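You operate a simulated robot arm through the tools that you are given. There is no shell and no other tool.

You run a simulated robot arm. Do the job below in one go: nothing can be reset, and whatever is moved stays where it is left.

TASK
Swap the dusty filter mat for the clean one from the middle drawer.
Fine: dusty one on the black table; both drawers and the latch shut.

The check looks at the end state, three seconds after you hand in, the way a careful person would. Anything else that was tipped, shoved, dropped, spilled or broken makes it a failure.

THE ROBOT
A 6-joint arm with a two-finger gripper, fixed in place. Base frame: the origin is at the foot of the arm, x ahead of it, y to its left, z up. Readings come in m, degrees, newtons and seconds.
Its first joint turns from -166.0 to 166.0 degrees. Payload 2.45 kg.
Tool frame: the origin (TCP) lies between the finger pads and is the grasp point; the fingertips stand 0.02 m ahead of it; z points along the fingers, y is the line along which they close. Largest opening 0.14 m; the body of the gripper starts 0.168 m behind the TCP.
Orientation is told as [roll, pitch, yaw] about the base's x, y, z axes, in that order, counted from this pose: with the fingers straight down and closing along the base's y, the tool's x points along the base's -x, its y along +y and its z along -z.

THE INTERFACE
- The arm moves only by the tool step_arm. Its arguments are lists of equal length, an entry for each row: "delta_pos": the shift along the base's x, y, z in m, a list of three; "rot": the turn, a rotation vector about the base's x, y, z in degrees, a list of three; "grip": the closure, from 0 (fully open) to 1 (shut). In form: {"delta_pos": [[dx, dy, dz], ...], "rot": [[wx, wy, wz], ...], "grip": [grip, ...]}. A call has 1 to 20 rows; each row is the pose to reach, as a shift and turn from the pose commanded when the call began. Rows are played at 5 a second. More than 0.05 m and 8.6 degrees between two rows, or a gripper value outside its range, and nothing of the call is played. Where a pose cannot be reached the arm comes as near as it can. A force on the tool above 50 N (or 10 N above the force at the start of the call, whichever is more), or a blocked arm, ends the call early, and 0.2 s more pass. The fingers move at their own pace (about 0.045 m/s each) and stop on an object; they squeeze with about 31 N. The grip force told is the motor's: it shows also when the fingers shut on nothing. Time passes only in rows, and 0.2 s behind the last, so rows that repeat a pose let the fingers close. The reply holds the time, the measured pose of the TCP, the force on the tool along the base axes, the opening and the grip force, in the units named above and with some noise, with the torque about the TCP (base axes, N m) and any sound that the robot's microphone picked up.
- Cameras (640 x 400 px; columns grow to the right, rows downward): "scene" is fixed at [0.0517, 0.4986, 1.1498]; the picture's right is [0.28, -0.96, 0.00], its down [-0.26, -0.08, -0.96] and it looks along [0.92, 0.27, -0.27] (base axes); focal length 214 px, centre (320, 200). "wrist" rides on the gripper at [0.078, 0.011, -0.209] in the tool frame; the picture's right is [-0.14, 0.99, 0.00], its down [-0.92, -0.13, -0.37] and it looks along [-0.36, -0.05, 0.93] (tool axes); focal length 280 px, centre (320, 200). There is no depth. A picture from a camera that has moved, and an enlarged one, comes with that camera's place and axes in the base frame and with its lens.
- grab_frame(camera): a new picture of that camera. The clock stands still meanwhile.
- close_up(camera, box): a new picture of the part [left, top, right, bottom] of that camera's present view, enlarged. The clock stands still meanwhile.
- job_done(): hands the job in; it is judged then, once.

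Places have to be worked out from the pictures, the camera data and where the tool is seen. Open the gripper and draw the arm clear of the work before you hand the job in, unless the task says otherwise.

The tools are called after "Request:" by a JSON object that holds its "fn" and its "kwargs". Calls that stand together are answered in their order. step_arm: Moves the arm, as the interface text tells. Its arguments: {"type":"object","properties":{"delta_pos":{"type":"array"},"rot":{"type":"array"},"grip":{"type":"array"}},"required":["delta_pos","rot","grip"]} The other tools are called the same way: grab_frame (camera) takes a picture; close_up (camera, box) takes an enlarged picture of a part of a camera's view; job_done () hands the job in.

At the start:

```text
clock: 0.0
tcp_pos: [0.3316, 0.8569, 1.1467]
tcp_rot: [0.1, 0.1, 0.0]
contact_force: [0.4, 0.3, 0.2]
wrist_torque: [0.0, 0.0, 0.01]
opening: 0.14
finger_force: 0.0
```

scene: 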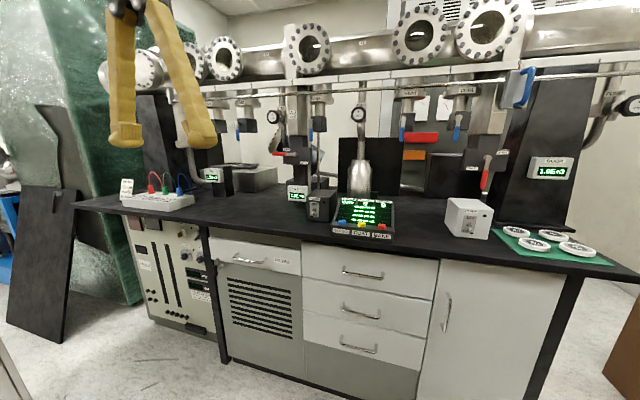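
wrist: 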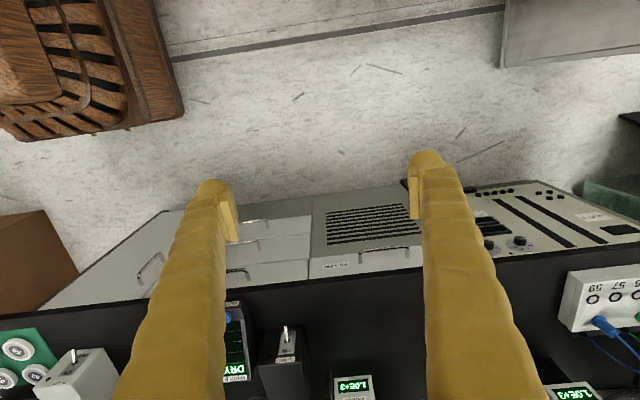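

I start by looking closer at the bench front: the drawers, the louvred panel and the latch.

Request:
{"fn": "close_up", "kwargs": {"camera": "scene", "box": [200, 220, 320, 295]}}

Request:
{"fn": "close_up", "kwargs": {"camera": "scene", "box": [200, 220, 440, 370]}}

Request:
{"fn": "close_up", "kwargs": {"camera": "scene", "box": [100, 140, 420, 340]}}

Request:
{"fn": "close_up", "kwargs": {"camera": "wrist", "box": [220, 180, 440, 320]}}

```text
5.33 times, centred on (260, 258) of scene
camera zoom: at [0.0517, 0.4986, 1.1498], right [0.28, -0.96, 0.0], down [-0.26, -0.08, -0.96], along [0.92, 0.27, -0.27], focal length 1144 px, centre (640, -107)
```

zoom: 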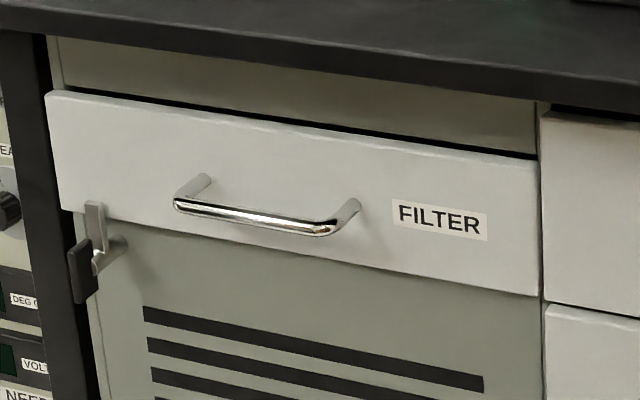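

```text
2.67 times, centred on (320, 295) of scene
camera zoom: at [0.0517, 0.4986, 1.1498], right [0.28, -0.96, 0.0], down [-0.26, -0.08, -0.96], along [0.92, 0.27, -0.27], focal length 572 px, centre (320, -53)
```

zoom: 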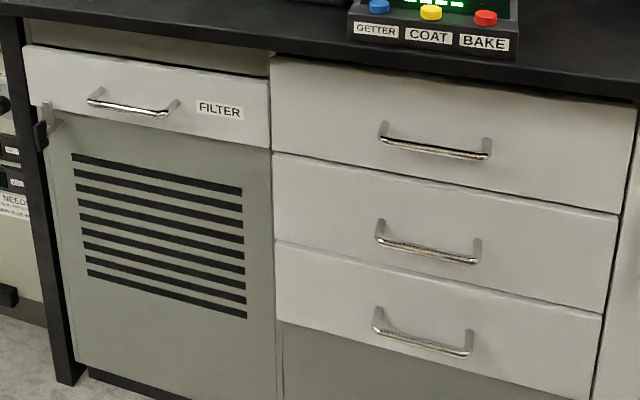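

```text
2.00 times, centred on (260, 240) of scene
camera zoom: at [0.0517, 0.4986, 1.1498], right [0.28, -0.96, 0.0], down [-0.26, -0.08, -0.96], along [0.92, 0.27, -0.27], focal length 429 px, centre (440, 120)
```

zoom: 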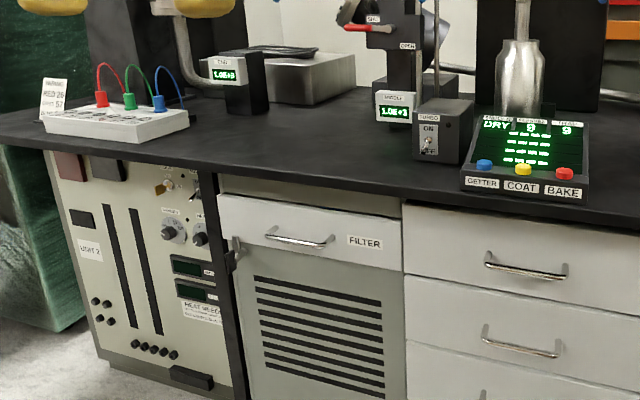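

```text
2.86 times, centred on (330, 250) of wrist
camera zoom: at [0.2538, 0.8669, 1.3547], right [0.14, 0.99, 0.0], down [0.92, -0.13, 0.37], along [0.36, -0.05, -0.93], focal length 801 px, centre (291, 57)
```

zoom: 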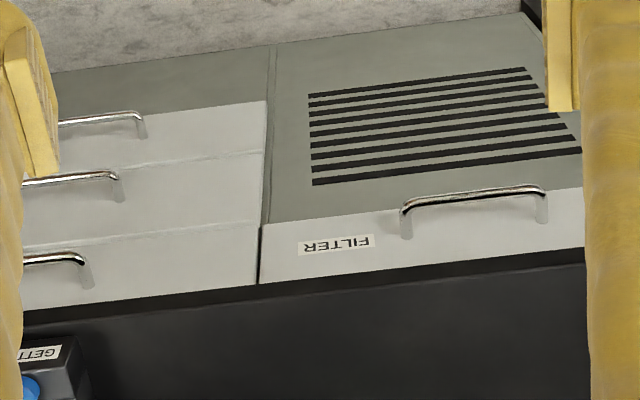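

The FILTER drawer has a hook-like latch at its lower left; the three drawers are to its right, with handle bars at about x=0.68 by triangulation. I tilt the tool forward in place to look at the front from a second angle.

Request:
{"fn": "step_arm", "kwargs": {"delta_pos": [[0, 0, 0], [0, 0, 0], [0, 0, 0], [0, 0, 0], [0, 0, 0]], "rot": [[0, -8, 0], [0, -16, 0], [0, -24, 0], [0, -32, 0], [0, -40, 0]], "grip": [0, 0, 0, 0, 0]}}

Request:
{"fn": "grab_frame", "kwargs": {"camera": "wrist"}}

Request:
{"fn": "grab_frame", "kwargs": {"camera": "scene"}}

```text
clock: 1.2
tcp_pos: [0.3313, 0.8569, 1.1458]
tcp_rot: [0.0, -40.1, -0.1]
contact_force: [0.3, 0.5, -0.1]
wrist_torque: [-0.01, 0.0, 0.01]
opening: 0.1399
finger_force: 0.1
```

```text
taken
camera wrist: at [0.1376, 0.8671, 1.2554], right [0.11, 0.99, 0.09], down [0.47, -0.13, 0.88], along [0.88, -0.05, -0.48], focal length 280 px, centre (320, 200)
```

wrist: 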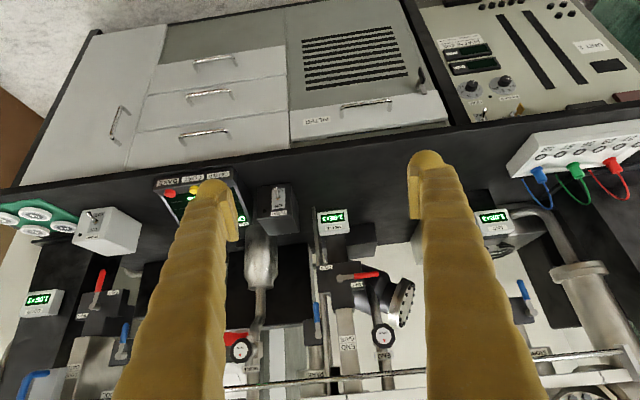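

```text
taken
```

scene: 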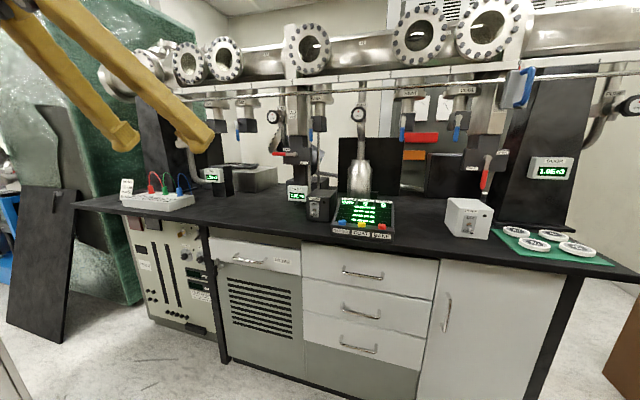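

The tilted wrist view shows the whole front upside down; the latch is at about (420,80). I zoom on it and on the bench top.

Request:
{"fn": "close_up", "kwargs": {"camera": "wrist", "box": [370, 40, 466, 100]}}

Request:
{"fn": "close_up", "kwargs": {"camera": "wrist", "box": [270, 60, 462, 180]}}

Request:
{"fn": "close_up", "kwargs": {"camera": "scene", "box": [200, 245, 248, 275]}}

Request:
{"fn": "close_up", "kwargs": {"camera": "scene", "box": [300, 160, 620, 360]}}

```text
6.67 times, centred on (418, 70) of wrist
camera zoom: at [0.1376, 0.8671, 1.2554], right [0.11, 0.99, 0.09], down [0.47, -0.13, 0.88], along [0.88, -0.05, -0.48], focal length 1869 px, centre (-333, 1067)
```

zoom: 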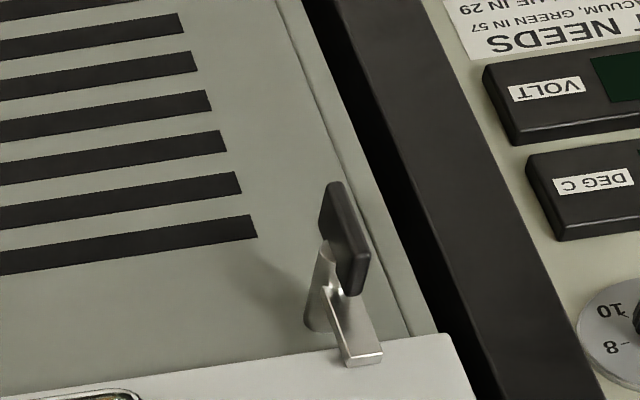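

```text
3.33 times, centred on (366, 120) of wrist
camera zoom: at [0.1376, 0.8671, 1.2554], right [0.11, 0.99, 0.09], down [0.47, -0.13, 0.88], along [0.88, -0.05, -0.48], focal length 935 px, centre (167, 467)
```

zoom: 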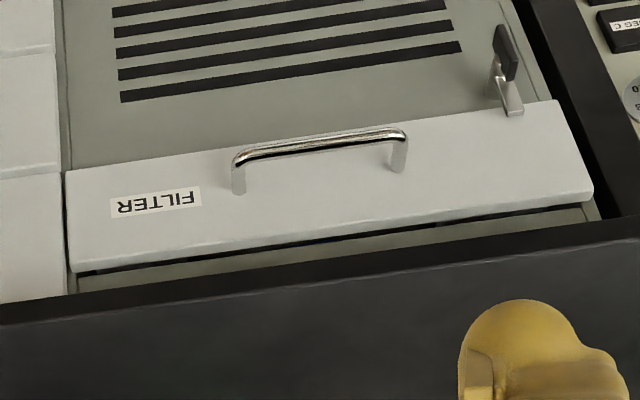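

```text
13.33 times, centred on (224, 260) of scene
camera zoom: at [0.0517, 0.4986, 1.1498], right [0.28, -0.96, 0.0], down [-0.26, -0.08, -0.96], along [0.92, 0.27, -0.27], focal length 2860 px, centre (1600, -600)
```

zoom: 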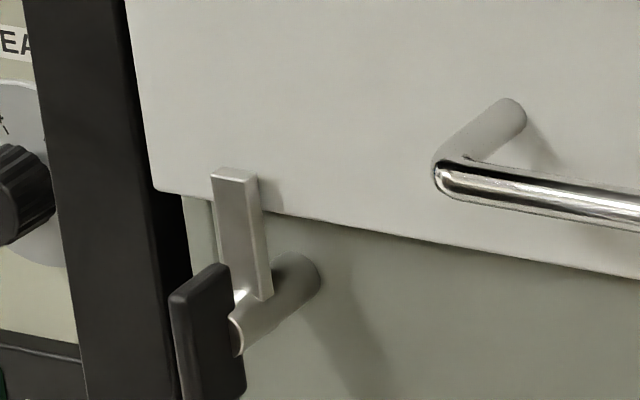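

```text
2.00 times, centred on (460, 260) of scene
camera zoom: at [0.0517, 0.4986, 1.1498], right [0.28, -0.96, 0.0], down [-0.26, -0.08, -0.96], along [0.92, 0.27, -0.27], focal length 429 px, centre (40, 80)
```

zoom: 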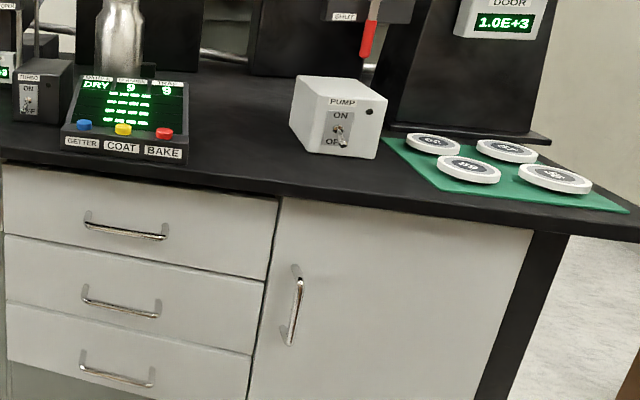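

I want to know what stands at the left side near the arm's path, and whether some other black table exists, so I zoom on the left edge of both views.

Request:
{"fn": "close_up", "kwargs": {"camera": "scene", "box": [0, 180, 240, 400]}}

Request:
{"fn": "step_arm", "kwargs": {"delta_pos": [[0, 0, 0], [0, 0, 0], [0, 0, 0], [0, 0, 0], [0, 0, 0]], "rot": [[8, 0, 0], [16, 0, 0], [24, 0, 0], [32, 0, 0], [40, 0, 0]], "grip": [0, 0, 0, 0, 0]}}

Request:
{"fn": "grab_frame", "kwargs": {"camera": "wrist"}}

```text
1.82 times, centred on (120, 290) of scene
camera zoom: at [0.0517, 0.4986, 1.1498], right [0.28, -0.96, 0.0], down [-0.26, -0.08, -0.96], along [0.92, 0.27, -0.27], focal length 390 px, centre (684, 36)
```

zoom: 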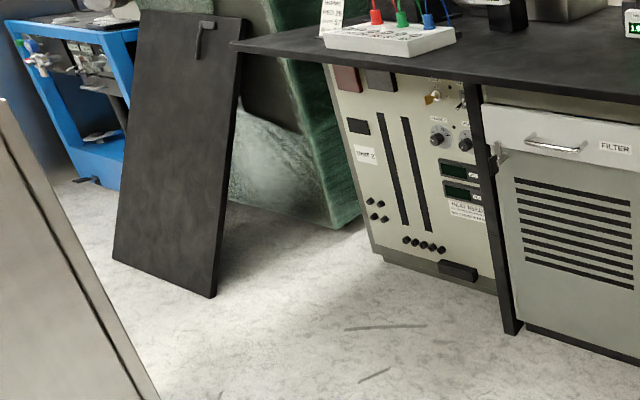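

```text
clock: 2.5
tcp_pos: [0.3406, 0.8737, 1.0197]
tcp_rot: [38.4, -32.0, -23.9]
contact_force: [0.3, 0.1, -0.5]
wrist_torque: [0.0, -0.01, -0.02]
opening: 0.1399
finger_force: 0.0
stopped in row 5: the arm was blocked; the commanded pose is now the measured one
```

```text
taken
camera wrist: at [0.1488, 0.8257, 1.1228], right [0.12, 0.79, 0.6], down [0.48, -0.57, 0.67], along [0.87, 0.2, -0.45], focal length 280 px, centre (320, 200)
```

wrist: 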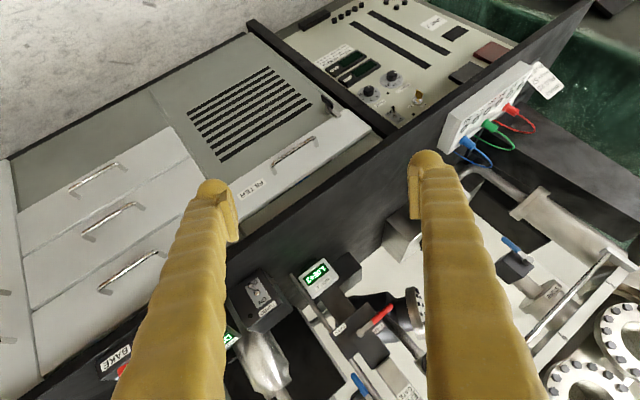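

The left neighbour is only a cabinet at y>1.5, x<0.27, and a leaning board with no free table, so the bench top is the black table. The roll tilt was out of reach up high; I turn back and sink to a lower height in front of the bench.

Request:
{"fn": "step_arm", "kwargs": {"delta_pos": [[0, 0, -0.04], [0, 0, -0.08], [0, 0, -0.12], [0, 0, -0.16], [0, 0, -0.2], [0, 0, -0.24]], "rot": [[-7, 0, 0], [-14, 0, 0], [-21, 0, 0], [-28, 0, 0], [-33, 0, 0], [-33, 0, 0]], "grip": [0.5, 0.5, 0.5, 0.5, 0.5, 0.5]}}

Request:
{"fn": "grab_frame", "kwargs": {"camera": "scene"}}

Request:
{"fn": "grab_frame", "kwargs": {"camera": "wrist"}}

```text
clock: 3.9
tcp_pos: [0.3404, 0.8734, 0.7811]
tcp_rot: [-1.5, -39.2, 0.0]
contact_force: [0.0, 0.1, 0.9]
wrist_torque: [-0.01, 0.01, 0.03]
opening: 0.0702
finger_force: 0.0
```

```text
taken
```

scene: 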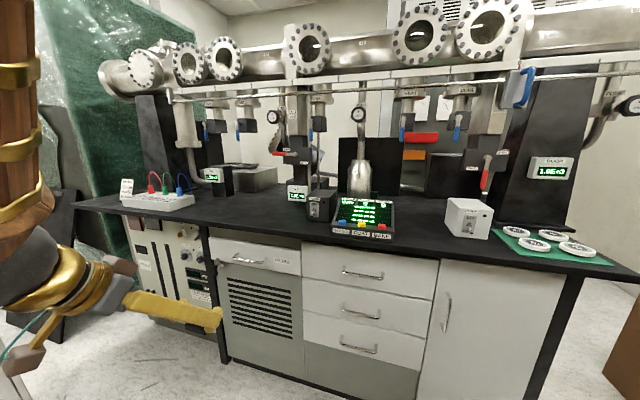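

```text
taken
camera wrist: at [0.1486, 0.8896, 0.8928], right [0.12, 0.99, 0.07], down [0.48, -0.12, 0.87], along [0.87, -0.08, -0.49], focal length 280 px, centre (320, 200)
```

wrist: 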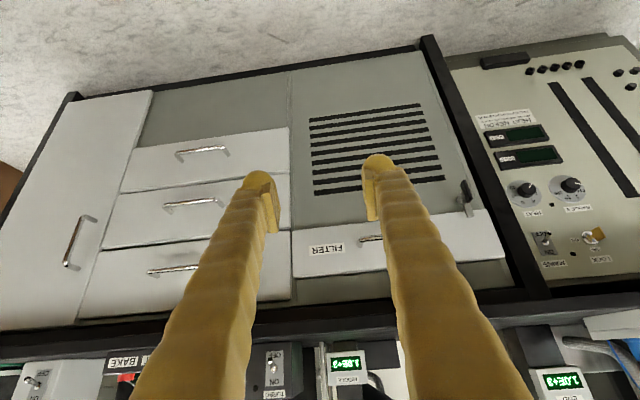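

Now a clear view: latch paddle near (0.70, 1.155, 0.605) by triangulation. I swing the tool to horizontal and go to a pre-position in front of it.

Request:
{"fn": "step_arm", "kwargs": {"delta_pos": [[0.02, 0.035, -0.02], [0.04, 0.07, -0.04], [0.06, 0.105, -0.06], [0.08, 0.14, -0.08], [0.1, 0.175, -0.11], [0.12, 0.21, -0.14], [0.14, 0.245, -0.16], [0.16, 0.282, -0.176]], "rot": [[0, -7, 0], [0, -14, 0], [0, -21, 0], [0, -28, 0], [0.5, -35, 0], [1, -42, 0], [1, -49, 0], [1.5, -50.8, 0]], "grip": [0.5, 0.5, 0.5, 0.5, 0.5, 0.5, 0.5, 0.5]}}

Request:
{"fn": "grab_frame", "kwargs": {"camera": "scene"}}

Request:
{"fn": "grab_frame", "kwargs": {"camera": "wrist"}}

```text
refused: row 5 steps farther than a row can; nothing moved
```

```text
taken
```

scene: 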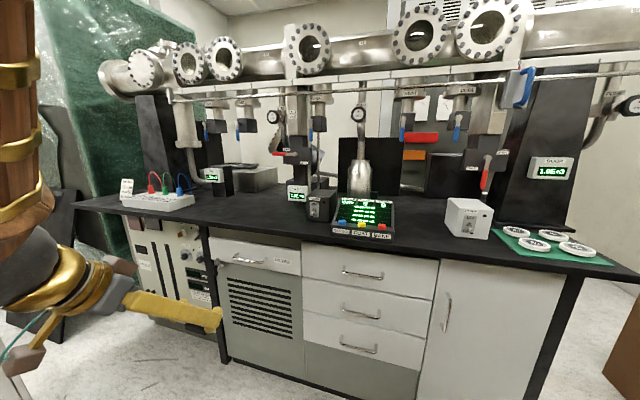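

```text
taken
camera wrist: at [0.1486, 0.8896, 0.8928], right [0.12, 0.99, 0.07], down [0.48, -0.12, 0.87], along [0.87, -0.08, -0.49], focal length 280 px, centre (320, 200)
```

wrist: 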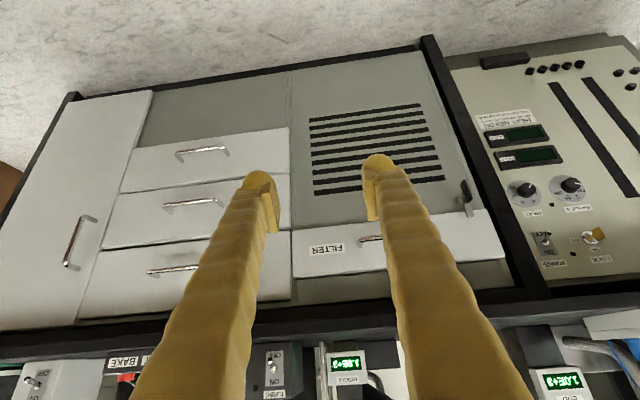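

The step size was over 0.05 m in a row, so nothing moved. I repeat with finer steps.

Request:
{"fn": "step_arm", "kwargs": {"delta_pos": [[0.016, 0.028, -0.0176], [0.032, 0.056, -0.0352], [0.048, 0.085, -0.053], [0.064, 0.113, -0.07], [0.08, 0.141, -0.088], [0.096, 0.169, -0.106], [0.112, 0.197, -0.123], [0.128, 0.226, -0.141], [0.144, 0.254, -0.158], [0.16, 0.282, -0.176]], "rot": [[0, -5, 0], [0, -10, 0], [0, -15, 0], [0, -20, 0], [0.5, -25, 0], [1, -30, 0], [1, -35, 0], [1, -40, 0], [1.2, -45, 0], [1.5, -50.8, 0]], "grip": [0.5, 0.5, 0.5, 0.5, 0.5, 0.5, 0.5, 0.5, 0.5, 0.5]}}

Request:
{"fn": "grab_frame", "kwargs": {"camera": "scene"}}

Request:
{"fn": "grab_frame", "kwargs": {"camera": "wrist"}}

```text
clock: 6.1
tcp_pos: [0.5026, 1.155, 0.604]
tcp_rot: [92.6, -88.5, -93.5]
contact_force: [0.1, 0.6, 1.2]
wrist_torque: [0.01, 0.17, -0.04]
opening: 0.0701
finger_force: 0.1
```

```text
taken
```

scene: 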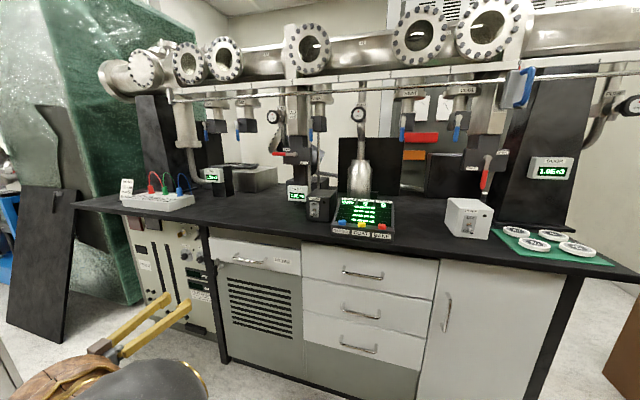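

```text
taken
camera wrist: at [0.2931, 1.1708, 0.5254], right [0.02, 0.99, 0.16], down [-0.37, -0.14, 0.92], along [0.93, -0.07, 0.36], focal length 280 px, centre (320, 200)
```

wrist: 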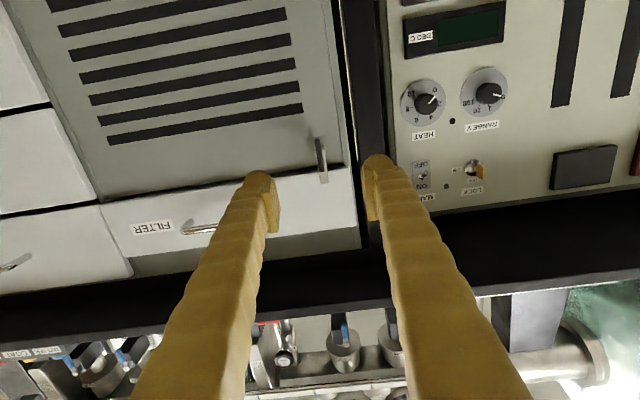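

The horizontal pose is reachable. I zoom on the latch from here to fix its position relative to the fingers.

Request:
{"fn": "close_up", "kwargs": {"camera": "wrist", "box": [240, 100, 400, 200]}}

Request:
{"fn": "close_up", "kwargs": {"camera": "scene", "box": [100, 240, 260, 340]}}

```text
4.00 times, centred on (320, 150) of wrist
camera zoom: at [0.2931, 1.1708, 0.5254], right [0.02, 0.99, 0.16], down [-0.37, -0.14, 0.92], along [0.93, -0.07, 0.36], focal length 1122 px, centre (320, 400)
```

zoom: 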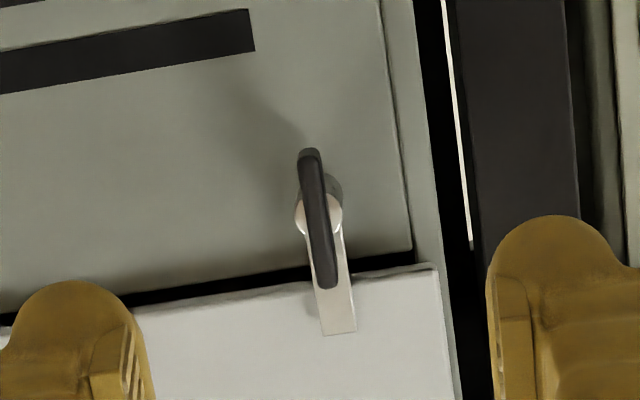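

```text
4.00 times, centred on (180, 290) of scene
camera zoom: at [0.0517, 0.4986, 1.1498], right [0.28, -0.96, 0.0], down [-0.26, -0.08, -0.96], along [0.92, 0.27, -0.27], focal length 858 px, centre (880, -160)
```

zoom: 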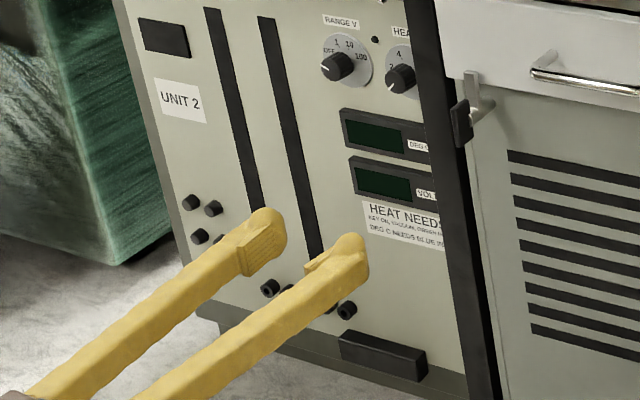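

The paddle face is centred at about (0.688, 1.152, 0.609), thin along y, so I narrow the fingers, centre on it and advance to TCP x=0.68.

Request:
{"fn": "step_arm", "kwargs": {"delta_pos": [[0.03, -0.002, 0.004], [0.06, -0.003, 0.004], [0.09, -0.003, 0.004], [0.12, -0.003, 0.004], [0.135, -0.003, 0.004]], "rot": [[0, 0, 0], [0, 0, 0], [0, 0, 0], [0, 0, 0], [0, 0, 0]], "grip": [0.65, 0.65, 0.65, 0.65, 0.65]}}

Request:
{"fn": "close_up", "kwargs": {"camera": "wrist", "box": [220, 80, 420, 205]}}

Request:
{"fn": "close_up", "kwargs": {"camera": "scene", "box": [140, 220, 268, 300]}}

```text
clock: 7.3
tcp_pos: [0.6375, 1.1519, 0.6085]
tcp_rot: [90.7, -88.6, -91.8]
contact_force: [-0.4, 0.4, -0.3]
wrist_torque: [0.02, 0.01, -0.04]
opening: 0.0491
finger_force: 0.1
```

```text
3.20 times, centred on (320, 142) of wrist
camera zoom: at [0.4295, 1.1676, 0.5302], right [0.02, 0.99, 0.16], down [-0.37, -0.14, 0.92], along [0.93, -0.07, 0.36], focal length 897 px, centre (320, 384)
```

zoom: 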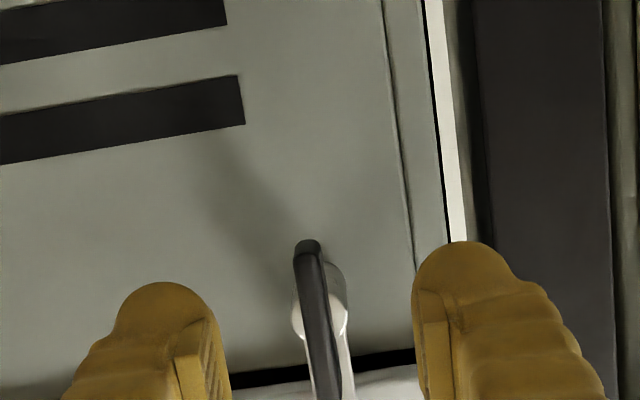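

```text
5.00 times, centred on (204, 260) of scene
camera zoom: at [0.0517, 0.4986, 1.1498], right [0.28, -0.96, 0.0], down [-0.26, -0.08, -0.96], along [0.92, 0.27, -0.27], focal length 1072 px, centre (900, -100)
```

zoom: 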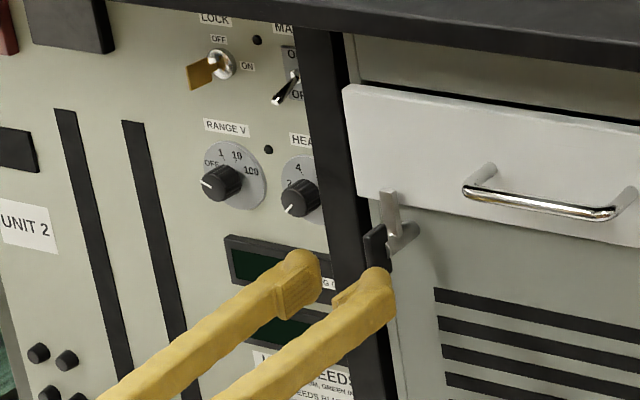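

The paddle is centred between the fingertips. I advance the last 4 cm slowly and close.

Request:
{"fn": "step_arm", "kwargs": {"delta_pos": [[0.015, 0, 0], [0.03, 0, 0], [0.04, 0, 0], [0.042, 0, 0]], "rot": [[0, 0, 0], [0, 0, 0], [0, 0, 0], [0, 0, 0]], "grip": [0.65, 0.65, 0.65, 0.65]}}

Request:
{"fn": "close_up", "kwargs": {"camera": "scene", "box": [180, 240, 260, 290]}}

Request:
{"fn": "close_up", "kwargs": {"camera": "wrist", "box": [220, 120, 420, 245]}}

```text
clock: 8.3
tcp_pos: [0.6784, 1.1522, 0.6056]
tcp_rot: [90.0, -88.6, -90.8]
contact_force: [-0.7, -0.4, 0.0]
wrist_torque: [-0.01, 0.01, 0.02]
opening: 0.0488
finger_force: 0.0
```

```text
8.00 times, centred on (220, 265) of scene
camera zoom: at [0.0517, 0.4986, 1.1498], right [0.28, -0.96, 0.0], down [-0.26, -0.08, -0.96], along [0.92, 0.27, -0.27], focal length 1716 px, centre (1120, -320)
```

zoom: 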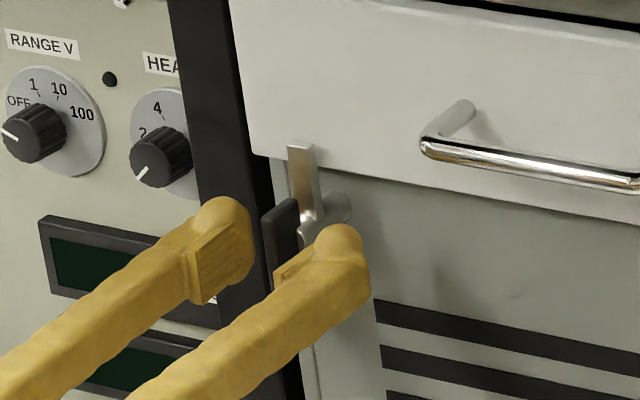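

```text
3.20 times, centred on (320, 182) of wrist
camera zoom: at [0.4705, 1.1677, 0.5291], right [0.02, 0.99, 0.16], down [-0.37, -0.14, 0.92], along [0.93, -0.07, 0.36], focal length 897 px, centre (320, 256)
```

zoom: 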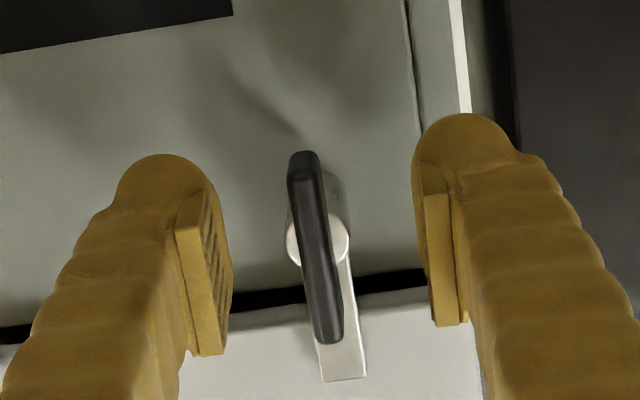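

The paddle's front face works out at x≈0.686, so the tips overlap it by about 12 mm. I go 4 mm deeper and close on it.

Request:
{"fn": "step_arm", "kwargs": {"delta_pos": [[0.004, 0, 0.003], [0.004, 0, 0.003], [0.004, 0, 0.003], [0.004, 0, 0.003], [0.004, 0, 0.003]], "rot": [[0, 0, 0], [0, 0, 0], [0, 0, 0], [0, 0, 0], [0, 0, 0]], "grip": [0.65, 0.9, 1, 1, 1]}}

Request:
{"fn": "close_up", "kwargs": {"camera": "wrist", "box": [220, 120, 420, 245]}}

Request:
{"fn": "close_up", "kwargs": {"camera": "scene", "box": [180, 240, 260, 290]}}

```text
clock: 9.3
tcp_pos: [0.6758, 1.1517, 0.6095]
tcp_rot: [94.1, -88.7, -95.3]
contact_force: [-49.7, -50.2, 11.9]
wrist_torque: [-0.13, -0.5, -1.19]
opening: 0.0106
finger_force: 24.7
stopped in row 5: the force on the tool passed its limit at 59 N (the readings are from after the stop); the commanded pose is now the measured one
```

```text
3.20 times, centred on (320, 182) of wrist
camera zoom: at [0.4683, 1.1679, 0.531], right [0.02, 0.99, 0.16], down [-0.37, -0.14, 0.92], along [0.93, -0.08, 0.37], focal length 897 px, centre (320, 256)
```

zoom: 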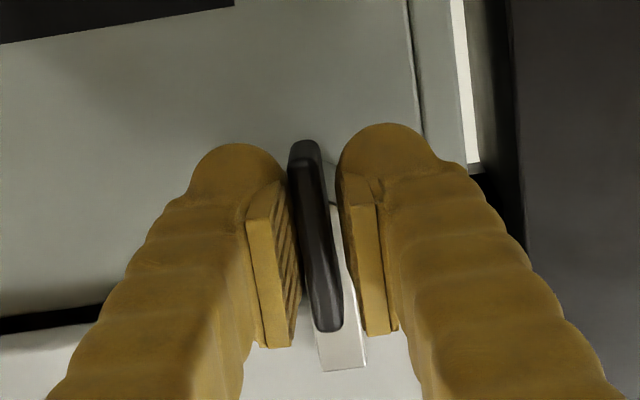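

```text
8.00 times, centred on (220, 265) of scene
camera zoom: at [0.0517, 0.4986, 1.1498], right [0.28, -0.96, 0.0], down [-0.26, -0.08, -0.96], along [0.92, 0.27, -0.27], focal length 1716 px, centre (1120, -320)
```

zoom: 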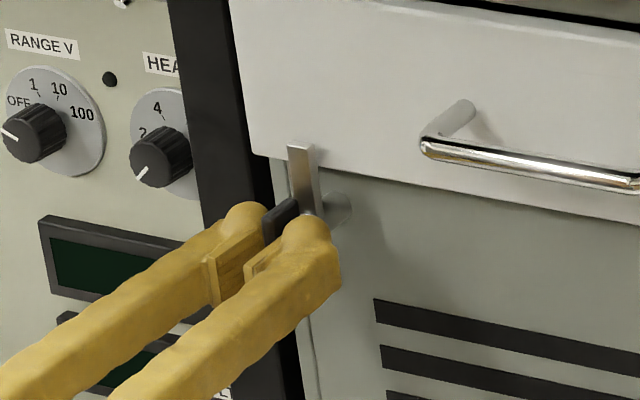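

The fingers closed (opening 10.6 mm, 25 N), but the tool pushes on something along x and y at 50 N; the paddle probably lies a little toward −y and the tips touch the hook. I ease back 3 mm in x and 2 mm in −y and read forces.

Request:
{"fn": "step_arm", "kwargs": {"delta_pos": [[-0.002, -0.001, 0], [-0.003, -0.002, 0], [-0.003, -0.002, 0]], "rot": [[0, 0, 0], [0, 0, 0], [0, 0, 0]], "grip": [1, 1, 1]}}

Request:
{"fn": "close_up", "kwargs": {"camera": "wrist", "box": [220, 120, 420, 245]}}

```text
clock: 9.6
tcp_pos: [0.6752, 1.1512, 0.6093]
tcp_rot: [96.5, -88.8, -97.7]
contact_force: [-32.0, -39.4, 10.2]
wrist_torque: [-0.3, -0.49, -0.05]
opening: 0.008
finger_force: 35.4
stopped in row 1: the force on the tool passed its limit at 86 N (the readings are from after the stop); the commanded pose is now the measured one
```

```text
3.20 times, centred on (320, 182) of wrist
camera zoom: at [0.4669, 1.1674, 0.5304], right [0.02, 0.99, 0.16], down [-0.37, -0.14, 0.92], along [0.93, -0.08, 0.37], focal length 897 px, centre (320, 256)
```

zoom: 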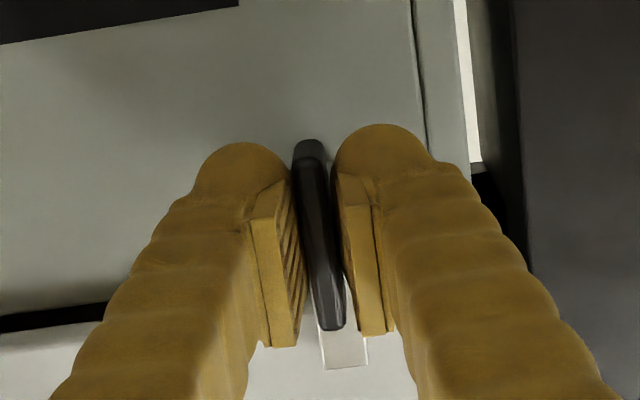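

Now firmly on the paddle (8 mm, 35 N). The residual push is toward −x and −y, so I ease that way again by about a millimetre.

Request:
{"fn": "step_arm", "kwargs": {"delta_pos": [[-0.0005, -0.0005, 0], [-0.001, -0.001, 0], [-0.001, -0.001, 0]], "rot": [[0, 0, 0], [0, 0, 0], [0, 0, 0]], "grip": [1, 1, 1]}}

```text
clock: 10.4
tcp_pos: [0.6751, 1.1493, 0.6094]
tcp_rot: [94.6, -88.7, -95.6]
contact_force: [-23.6, -31.8, 11.5]
wrist_torque: [-0.38, -0.35, 0.02]
opening: 0.0076
finger_force: 35.9
```

Forces are dropping. I ease a bit more in the same direction.

Request:
{"fn": "step_arm", "kwargs": {"delta_pos": [[-0.0005, -0.0005, 0.0], [-0.0015, -0.0015, 0.0005], [-0.002, -0.002, 0.001], [-0.002, -0.002, 0.001]], "rot": [[0, 0, 0], [0, 0, 0], [0, 0, 0], [0, 0, 0]], "grip": [1, 1, 1, 1]}}

```text
clock: 11.4
tcp_pos: [0.6724, 1.1501, 0.6094]
tcp_rot: [92.4, -88.8, -93.3]
contact_force: [5.5, 9.3, -2.2]
wrist_torque: [-0.46, -0.04, 0.11]
opening: 0.0072
finger_force: 34.9
stopped in row 4: the force on the tool passed its limit at 51 N (the readings are from after the stop); the commanded pose is now the measured one
```

Forces are nearly zero with the grip firm. I try turning the paddle about the x axis by a few degrees and watch the torque.

Request:
{"fn": "step_arm", "kwargs": {"delta_pos": [[0, 0, 0], [0, 0, 0], [0, 0, 0], [0, 0, 0]], "rot": [[3, 0, 0], [6, 0, 0], [9, 0, 0], [12, 0, 0]], "grip": [1, 1, 1, 1]}}

Request:
{"fn": "close_up", "kwargs": {"camera": "scene", "box": [180, 240, 260, 290]}}

```text
clock: 12.4
tcp_pos: [0.6734, 1.1497, 0.609]
tcp_rot: [89.3, -76.7, -90.1]
contact_force: [6.0, 17.8, -7.4]
wrist_torque: [-1.27, 0.03, 0.21]
opening: 0.0122
finger_force: 38.4
```

```text
8.00 times, centred on (220, 265) of scene
camera zoom: at [0.0517, 0.4986, 1.1498], right [0.28, -0.96, 0.0], down [-0.26, -0.08, -0.96], along [0.92, 0.27, -0.27], focal length 1716 px, centre (1120, -320)
```

zoom: 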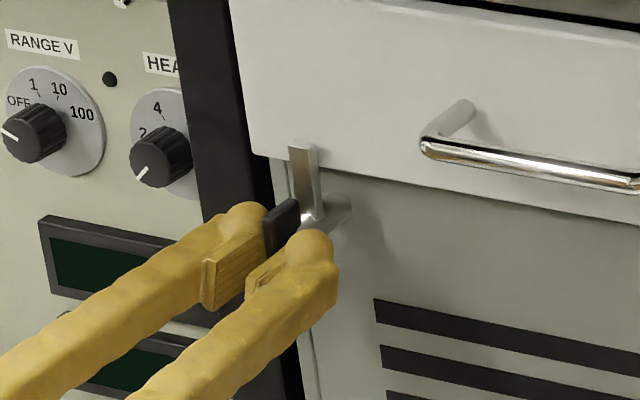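

The tool turned 12° but the hook stayed upright (torque −1.3 Nm, fingers spread), so that direction is stopped. I go back and try the other way.

Request:
{"fn": "step_arm", "kwargs": {"delta_pos": [[0, 0, 0], [0, 0, 0], [0, 0, 0], [0, 0, 0], [0, 0, 0], [0, 0, 0], [0, 0, 0], [0, 0, 0]], "rot": [[-3, 0, 0], [-6, 0, 0], [-9, 0, 0], [-12, 0, 0], [-15, 0, 0], [-18, 0, 0], [-21, 0, 0], [-24, 0, 0]], "grip": [1, 1, 1, 1, 1, 1, 1, 1]}}

Request:
{"fn": "close_up", "kwargs": {"camera": "scene", "box": [180, 240, 260, 290]}}

```text
clock: 14.2
tcp_pos: [0.672, 1.1497, 0.6098]
tcp_rot: [-91.4, -79.2, 90.5]
contact_force: [-19.3, -20.6, 7.4]
wrist_torque: [0.02, -0.08, -0.21]
opening: 0.0073
finger_force: 35.1
```

```text
8.00 times, centred on (220, 265) of scene
camera zoom: at [0.0517, 0.4986, 1.1498], right [0.28, -0.96, 0.0], down [-0.26, -0.08, -0.96], along [0.92, 0.27, -0.27], focal length 1716 px, centre (1120, -320)
```

zoom: 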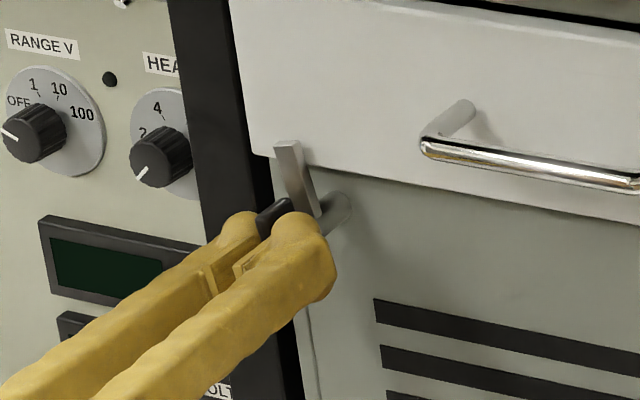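

This direction works: the hook is tilting left, torque near zero. I continue the turn.

Request:
{"fn": "step_arm", "kwargs": {"delta_pos": [[0, 0, 0], [0, 0, 0], [0, 0, 0], [0, 0, 0], [0, 0, 0], [0, 0, 0], [0, 0, 0], [0, 0, 0], [0, 0, 0], [0, 0, 0]], "rot": [[-4, 0, 0], [-8, 0, 0], [-12, 0, 0], [-16, 0, 0], [-20, 0, 0], [-24, 0, 0], [-28, 0, 0], [-32, 0, 0], [-36, 0, 0], [-40, 0, 0]], "grip": [1, 1, 1, 1, 1, 1, 1, 1, 1, 1]}}

Request:
{"fn": "close_up", "kwargs": {"camera": "scene", "box": [180, 240, 260, 290]}}

```text
clock: 14.8
tcp_pos: [0.6732, 1.1494, 0.6091]
tcp_rot: [-91.3, -72.0, 90.1]
contact_force: [-7.3, -11.1, 4.1]
wrist_torque: [0.05, -0.06, -0.09]
opening: 0.0069
finger_force: 35.1
stopped in row 3: the force on the tool passed its limit at 52 N (the readings are from after the stop); the commanded pose is now the measured one
```

```text
8.00 times, centred on (220, 265) of scene
camera zoom: at [0.0517, 0.4986, 1.1498], right [0.28, -0.96, 0.0], down [-0.26, -0.08, -0.96], along [0.92, 0.27, -0.27], focal length 1716 px, centre (1120, -320)
```

zoom: 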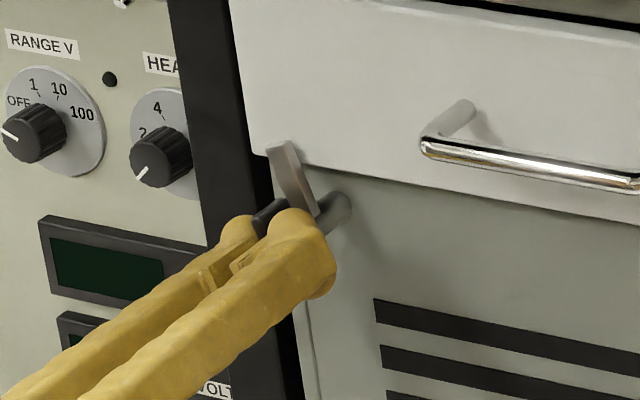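

The hook is turning, but the tight grip makes stiff side forces. I loosen the fingers slightly so they turn the paddle like a key, then continue.

Request:
{"fn": "step_arm", "kwargs": {"delta_pos": [[0, 0, 0], [0, 0, 0], [0, 0, 0], [0, 0, 0], [0, 0, 0], [0, 0, 0], [0, 0, 0], [0, 0, 0], [0, 0, 0], [0, 0, 0], [0, 0, 0], [0, 0, 0]], "rot": [[0, 0, 0], [-4, 0, 0], [-8, 0, 0], [-12, 0, 0], [-16, 0, 0], [-20, 0, 0], [-24, 0, 0], [-28, 0, 0], [-32, 0, 0], [-36, 0, 0], [-40, 0, 0], [-44, 0, 0]], "grip": [0.92, 0.92, 0.92, 0.92, 0.92, 0.92, 0.92, 0.92, 0.92, 0.92, 0.92, 0.92]}}

Request:
{"fn": "close_up", "kwargs": {"camera": "scene", "box": [180, 240, 260, 290]}}

```text
clock: 17.4
tcp_pos: [0.6732, 1.1487, 0.6085]
tcp_rot: [-91.0, -28.1, 90.0]
contact_force: [-1.5, -1.8, 2.8]
wrist_torque: [0.05, -0.04, -0.03]
opening: 0.0127
finger_force: 1.7
```

```text
8.00 times, centred on (220, 265) of scene
camera zoom: at [0.0517, 0.4986, 1.1498], right [0.28, -0.96, 0.0], down [-0.26, -0.08, -0.96], along [0.92, 0.27, -0.27], focal length 1716 px, centre (1120, -320)
```

zoom: 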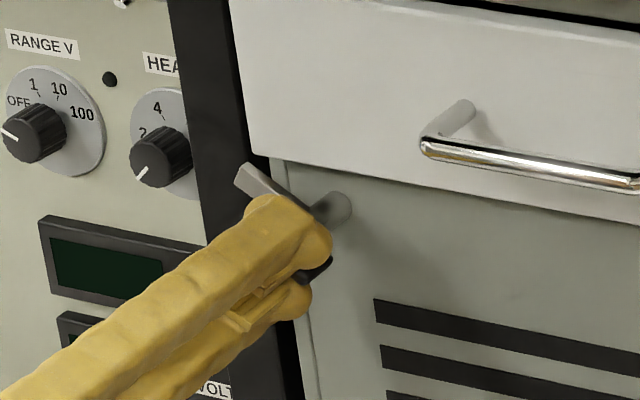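

Very smooth now. I continue another 32° so that the hook lies flat, clear of the drawer.

Request:
{"fn": "step_arm", "kwargs": {"delta_pos": [[0, 0, 0], [0, 0, 0], [0, 0, 0], [0, 0, 0], [0, 0, 0], [0, 0, 0], [0, 0, 0], [0, 0, 0], [0, 0, 0]], "rot": [[-4, 0, 0], [-8, 0, 0], [-12, 0, 0], [-16, 0, 0], [-20, 0, 0], [-24, 0, 0], [-28, 0, 0], [-32, 0, 0], [-35, 0, 0]], "grip": [0.92, 0.92, 0.92, 0.92, 0.92, 0.92, 0.92, 0.92, 0.92]}}

Request:
{"fn": "close_up", "kwargs": {"camera": "scene", "box": [180, 240, 260, 290]}}

```text
clock: 19.4
tcp_pos: [0.6726, 1.1492, 0.6104]
tcp_rot: [-91.0, 7.0, 90.0]
contact_force: [1.7, -1.3, 3.8]
wrist_torque: [0.1, -0.05, 0.0]
opening: 0.0143
finger_force: 2.4
```

```text
8.00 times, centred on (220, 265) of scene
camera zoom: at [0.0517, 0.4986, 1.1498], right [0.28, -0.96, 0.0], down [-0.26, -0.08, -0.96], along [0.92, 0.27, -0.27], focal length 1716 px, centre (1120, -320)
```

zoom: 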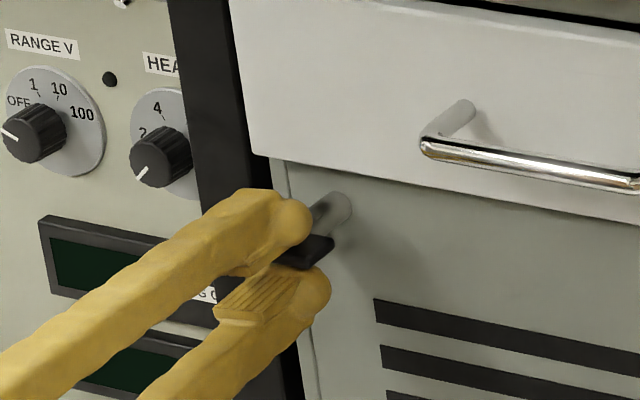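

The paddle is horizontal and the hook lies out of the way. I open the fingers and back out straight along −x, levelling the roll.

Request:
{"fn": "step_arm", "kwargs": {"delta_pos": [[0, 0, 0], [0, 0, 0], [0, 0, 0], [-0.03, 0, 0], [-0.06, 0, 0], [-0.1, 0, 0], [-0.14, 0, 0]], "rot": [[0, 0, 0], [0, 0, 0], [3.5, 0, 0], [7, 0, 0], [7, 0, 0], [7, 0, 0], [7, 0, 0]], "grip": [0.7, 0.6, 0.6, 0.6, 0.6, 0.6, 0.6]}}

Request:
{"fn": "grab_frame", "kwargs": {"camera": "wrist"}}

Request:
{"fn": "close_up", "kwargs": {"camera": "scene", "box": [180, 230, 308, 310]}}

```text
clock: 21.0
tcp_pos: [0.5359, 1.1503, 0.609]
tcp_rot: [-91.0, 0.1, 90.0]
contact_force: [0.4, 0.3, -0.2]
wrist_torque: [0.0, -0.04, 0.04]
opening: 0.0559
finger_force: 0.0
```

```text
taken
camera wrist: at [0.327, 1.072, 0.5945], right [0.02, 0.14, -0.99], down [-0.37, 0.92, 0.12], along [0.93, 0.36, 0.07], focal length 280 px, centre (320, 200)
```

wrist: 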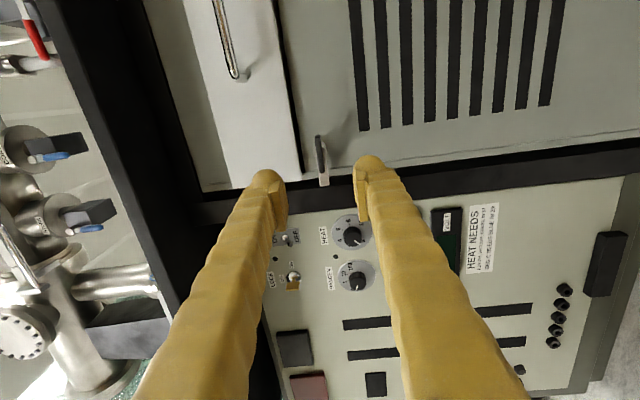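

```text
5.00 times, centred on (244, 270) of scene
camera zoom: at [0.0517, 0.4986, 1.1498], right [0.28, -0.96, 0.0], down [-0.26, -0.08, -0.96], along [0.92, 0.27, -0.27], focal length 1072 px, centre (700, -150)
```

zoom: 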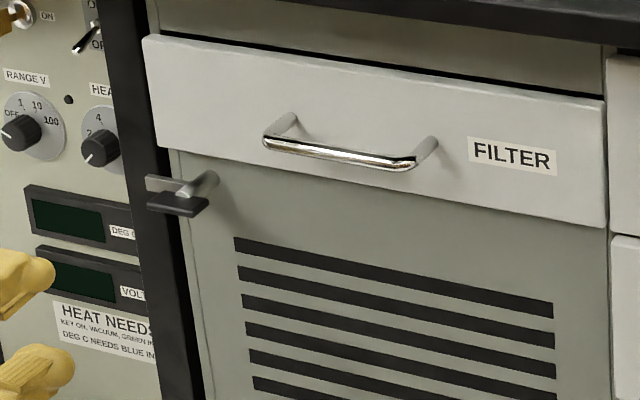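

Latch open: hook and paddle are horizontal, hook pointing left past the drawer edge. I move in front of the FILTER handle, about (y=0.985, z=0.687).

Request:
{"fn": "step_arm", "kwargs": {"delta_pos": [[0, -0.035, 0.016], [0, -0.07, 0.032], [0, -0.105, 0.048], [0, -0.14, 0.064], [0, -0.165, 0.078], [0, -0.165, 0.078]], "rot": [[0, 0, 0], [0, 0, 0], [0, 0, 0], [0, 0, 0], [0, 0, 0], [0, 0, 0]], "grip": [0.6, 0.6, 0.6, 0.6, 0.6, 0.6]}}

Request:
{"fn": "grab_frame", "kwargs": {"camera": "wrist"}}

Request:
{"fn": "close_up", "kwargs": {"camera": "scene", "box": [180, 220, 308, 300]}}

```text
clock: 22.4
tcp_pos: [0.532, 0.985, 0.6883]
tcp_rot: [-91.0, 0.0, 90.0]
contact_force: [0.7, 0.3, 1.2]
wrist_torque: [0.01, 0.03, -0.01]
opening: 0.056
finger_force: 0.1
```

```text
taken
camera wrist: at [0.3229, 0.9063, 0.6736], right [0.02, 0.14, -0.99], down [-0.37, 0.92, 0.12], along [0.93, 0.37, 0.07], focal length 280 px, centre (320, 200)
```

wrist: 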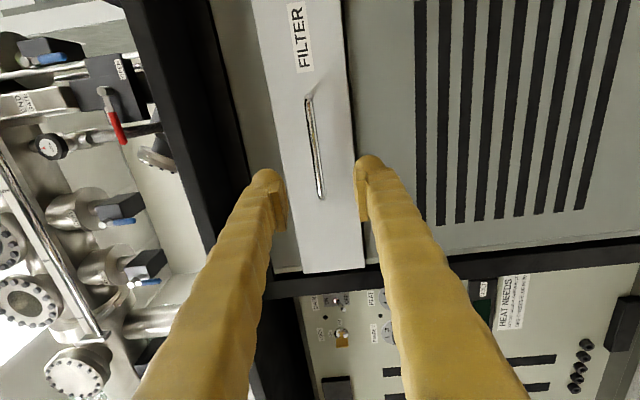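

```text
5.00 times, centred on (244, 260) of scene
camera zoom: at [0.0517, 0.4986, 1.1498], right [0.28, -0.96, 0.0], down [-0.26, -0.08, -0.96], along [0.92, 0.27, -0.27], focal length 1072 px, centre (700, -100)
```

zoom: 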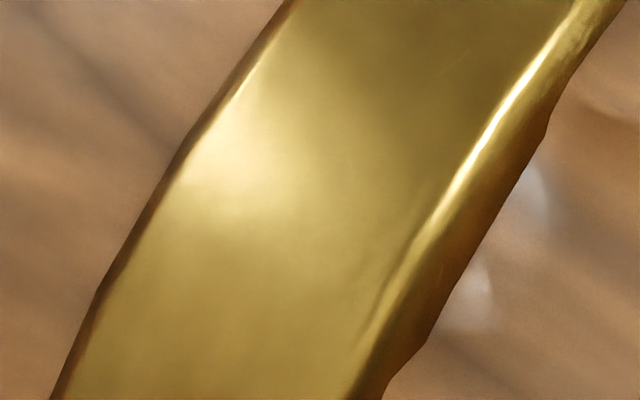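

The bar lies about 8 mm above the tool axis: I place it at (0.679, 0.975, 0.698). I raise the tool by 10 mm, level it, and advance to 3 cm short of the grasp, checking before closing.

Request:
{"fn": "step_arm", "kwargs": {"delta_pos": [[0.02, -0.004, 0.005], [0.05, -0.008, 0.01], [0.08, -0.01, 0.01], [0.11, -0.01, 0.01], [0.115, -0.01, 0.01]], "rot": [[0, 0.5, 0], [0, 1, 0], [0, 1, 0], [0, 1, 0], [0, 1, 0]], "grip": [0.65, 0.65, 0.65, 0.65, 0.65]}}

Request:
{"fn": "grab_frame", "kwargs": {"camera": "wrist"}}

```text
clock: 23.6
tcp_pos: [0.6479, 0.9742, 0.6966]
tcp_rot: [-90.0, 0.0, 90.0]
contact_force: [0.4, -0.8, 0.3]
wrist_torque: [0.02, -0.03, 0.02]
opening: 0.049
finger_force: 0.0
```

```text
taken
camera wrist: at [0.4398, 0.896, 0.6863], right [0.0, 0.14, -0.99], down [-0.37, 0.92, 0.13], along [0.93, 0.37, 0.05], focal length 280 px, centre (320, 200)
```

wrist: 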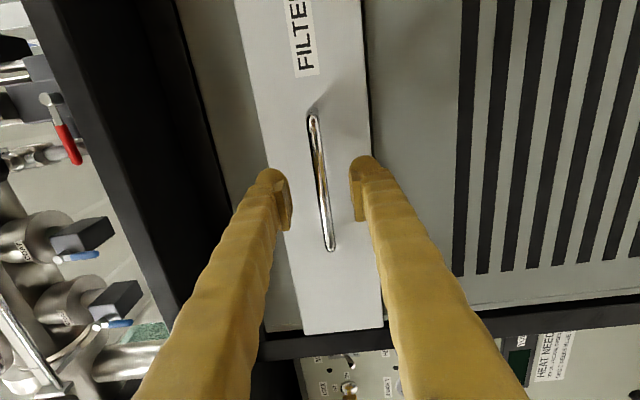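

The bar now sits exactly on the tool axis; depth from the two views comes to x≈0.685. I advance 35 mm and close gently.

Request:
{"fn": "step_arm", "kwargs": {"delta_pos": [[0.015, 0.004, 0], [0.028, 0.007, 0], [0.035, 0.007, 0], [0.035, 0.007, 0], [0.035, 0.007, 0], [0.035, 0.007, 0], [0.035, 0.007, 0]], "rot": [[0, 0, 0], [0, 0, 0], [0, 0, 0], [0, 0, 0], [0, 0, 0], [0, 0, 0], [0, 0, 0]], "grip": [0.65, 0.65, 0.65, 0.85, 0.93, 0.95, 0.95]}}

Request:
{"fn": "grab_frame", "kwargs": {"camera": "wrist"}}

```text
clock: 25.2
tcp_pos: [0.6841, 0.9811, 0.6967]
tcp_rot: [-90.0, 0.0, 90.0]
contact_force: [-0.6, 0.7, -3.4]
wrist_torque: [0.0, -0.04, 0.0]
opening: 0.0093
finger_force: 1.5
```

```text
taken
camera wrist: at [0.4755, 0.9031, 0.6858], right [0.0, 0.14, -0.99], down [-0.37, 0.92, 0.13], along [0.93, 0.37, 0.05], focal length 280 px, centre (320, 200)
```

wrist: 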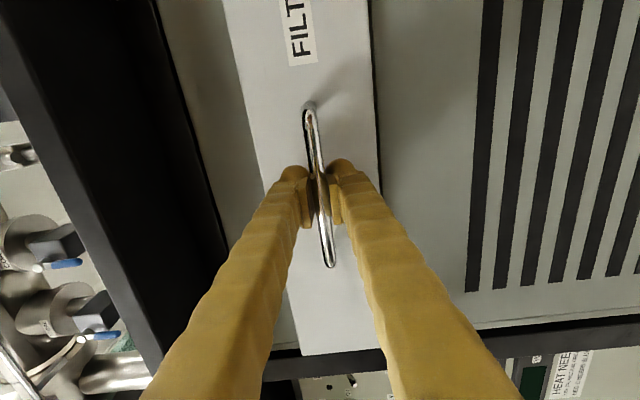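

The bar is between the pads. I squeeze and pull 4 cm to test.

Request:
{"fn": "step_arm", "kwargs": {"delta_pos": [[0, 0, 0], [0, 0, 0], [-0.005, 0, 0], [-0.01, 0, 0], [-0.02, 0, 0], [-0.03, 0, 0], [-0.04, 0, 0]], "rot": [[0, 0, 0], [0, 0, 0], [0, 0, 0], [0, 0, 0], [0, 0, 0], [0, 0, 0], [0, 0, 0]], "grip": [1, 1, 1, 1, 1, 1, 1]}}

Request:
{"fn": "grab_frame", "kwargs": {"camera": "wrist"}}

```text
clock: 26.8
tcp_pos: [0.6436, 0.9817, 0.6957]
tcp_rot: [-90.1, 0.1, 90.0]
contact_force: [-1.4, -1.3, -15.3]
wrist_torque: [0.06, -0.09, 0.01]
opening: 0.0065
finger_force: 35.3
```

```text
taken
camera wrist: at [0.4344, 0.903, 0.6851], right [0.0, 0.14, -0.99], down [-0.37, 0.92, 0.13], along [0.93, 0.37, 0.05], focal length 280 px, centre (320, 200)
```

wrist: 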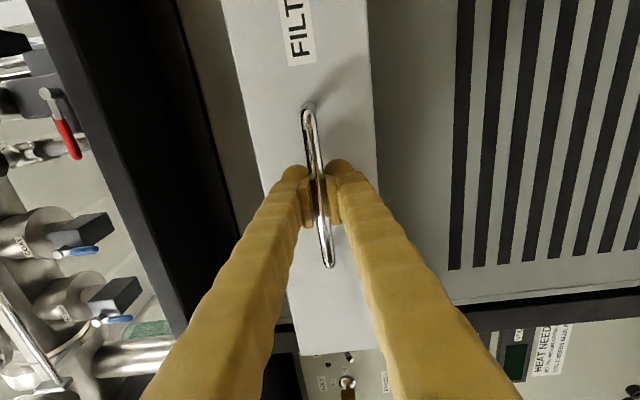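

The drawer follows. I keep pulling, easing 1 mm downward, and watch for the end stop.

Request:
{"fn": "step_arm", "kwargs": {"delta_pos": [[-0.015, 0, -0.001], [-0.03, 0, -0.001], [-0.045, 0, -0.001], [-0.06, 0, -0.001], [-0.075, 0, -0.001], [-0.09, 0, -0.001], [-0.105, 0, -0.001], [-0.12, 0, -0.001], [-0.135, 0, -0.001], [-0.15, 0, -0.001], [-0.165, 0, -0.001], [-0.18, 0, -0.001]], "rot": [[0, 0, 0], [0, 0, 0], [0, 0, 0], [0, 0, 0], [0, 0, 0], [0, 0, 0], [0, 0, 0], [0, 0, 0], [0, 0, 0], [0, 0, 0], [0, 0, 0], [0, 0, 0]], "grip": [1, 1, 1, 1, 1, 1, 1, 1, 1, 1, 1, 1]}}

Request:
{"fn": "grab_frame", "kwargs": {"camera": "wrist"}}

Request:
{"fn": "grab_frame", "kwargs": {"camera": "scene"}}

```text
clock: 29.4
tcp_pos: [0.4636, 0.9812, 0.6969]
tcp_rot: [-90.0, 0.0, 89.9]
contact_force: [-0.3, -33.4, -7.3]
wrist_torque: [-0.06, -0.02, 0.01]
opening: 0.0065
finger_force: 34.5
```

```text
taken
camera wrist: at [0.2546, 0.9036, 0.6849], right [0.0, 0.14, -0.99], down [-0.37, 0.92, 0.13], along [0.93, 0.36, 0.05], focal length 280 px, centre (320, 200)
```

wrist: 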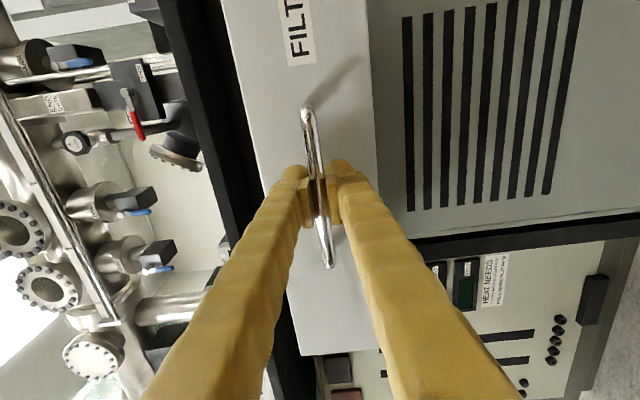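

```text
taken
```

scene: 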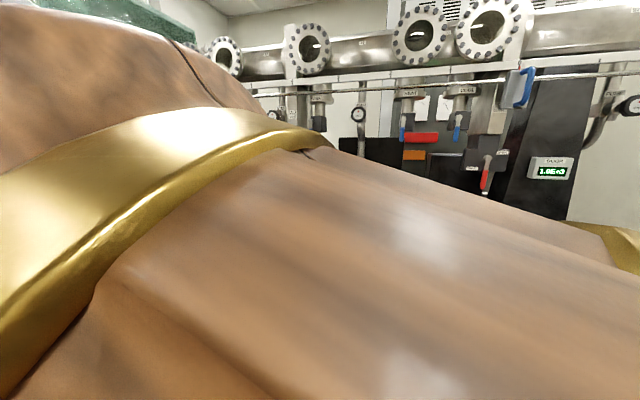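

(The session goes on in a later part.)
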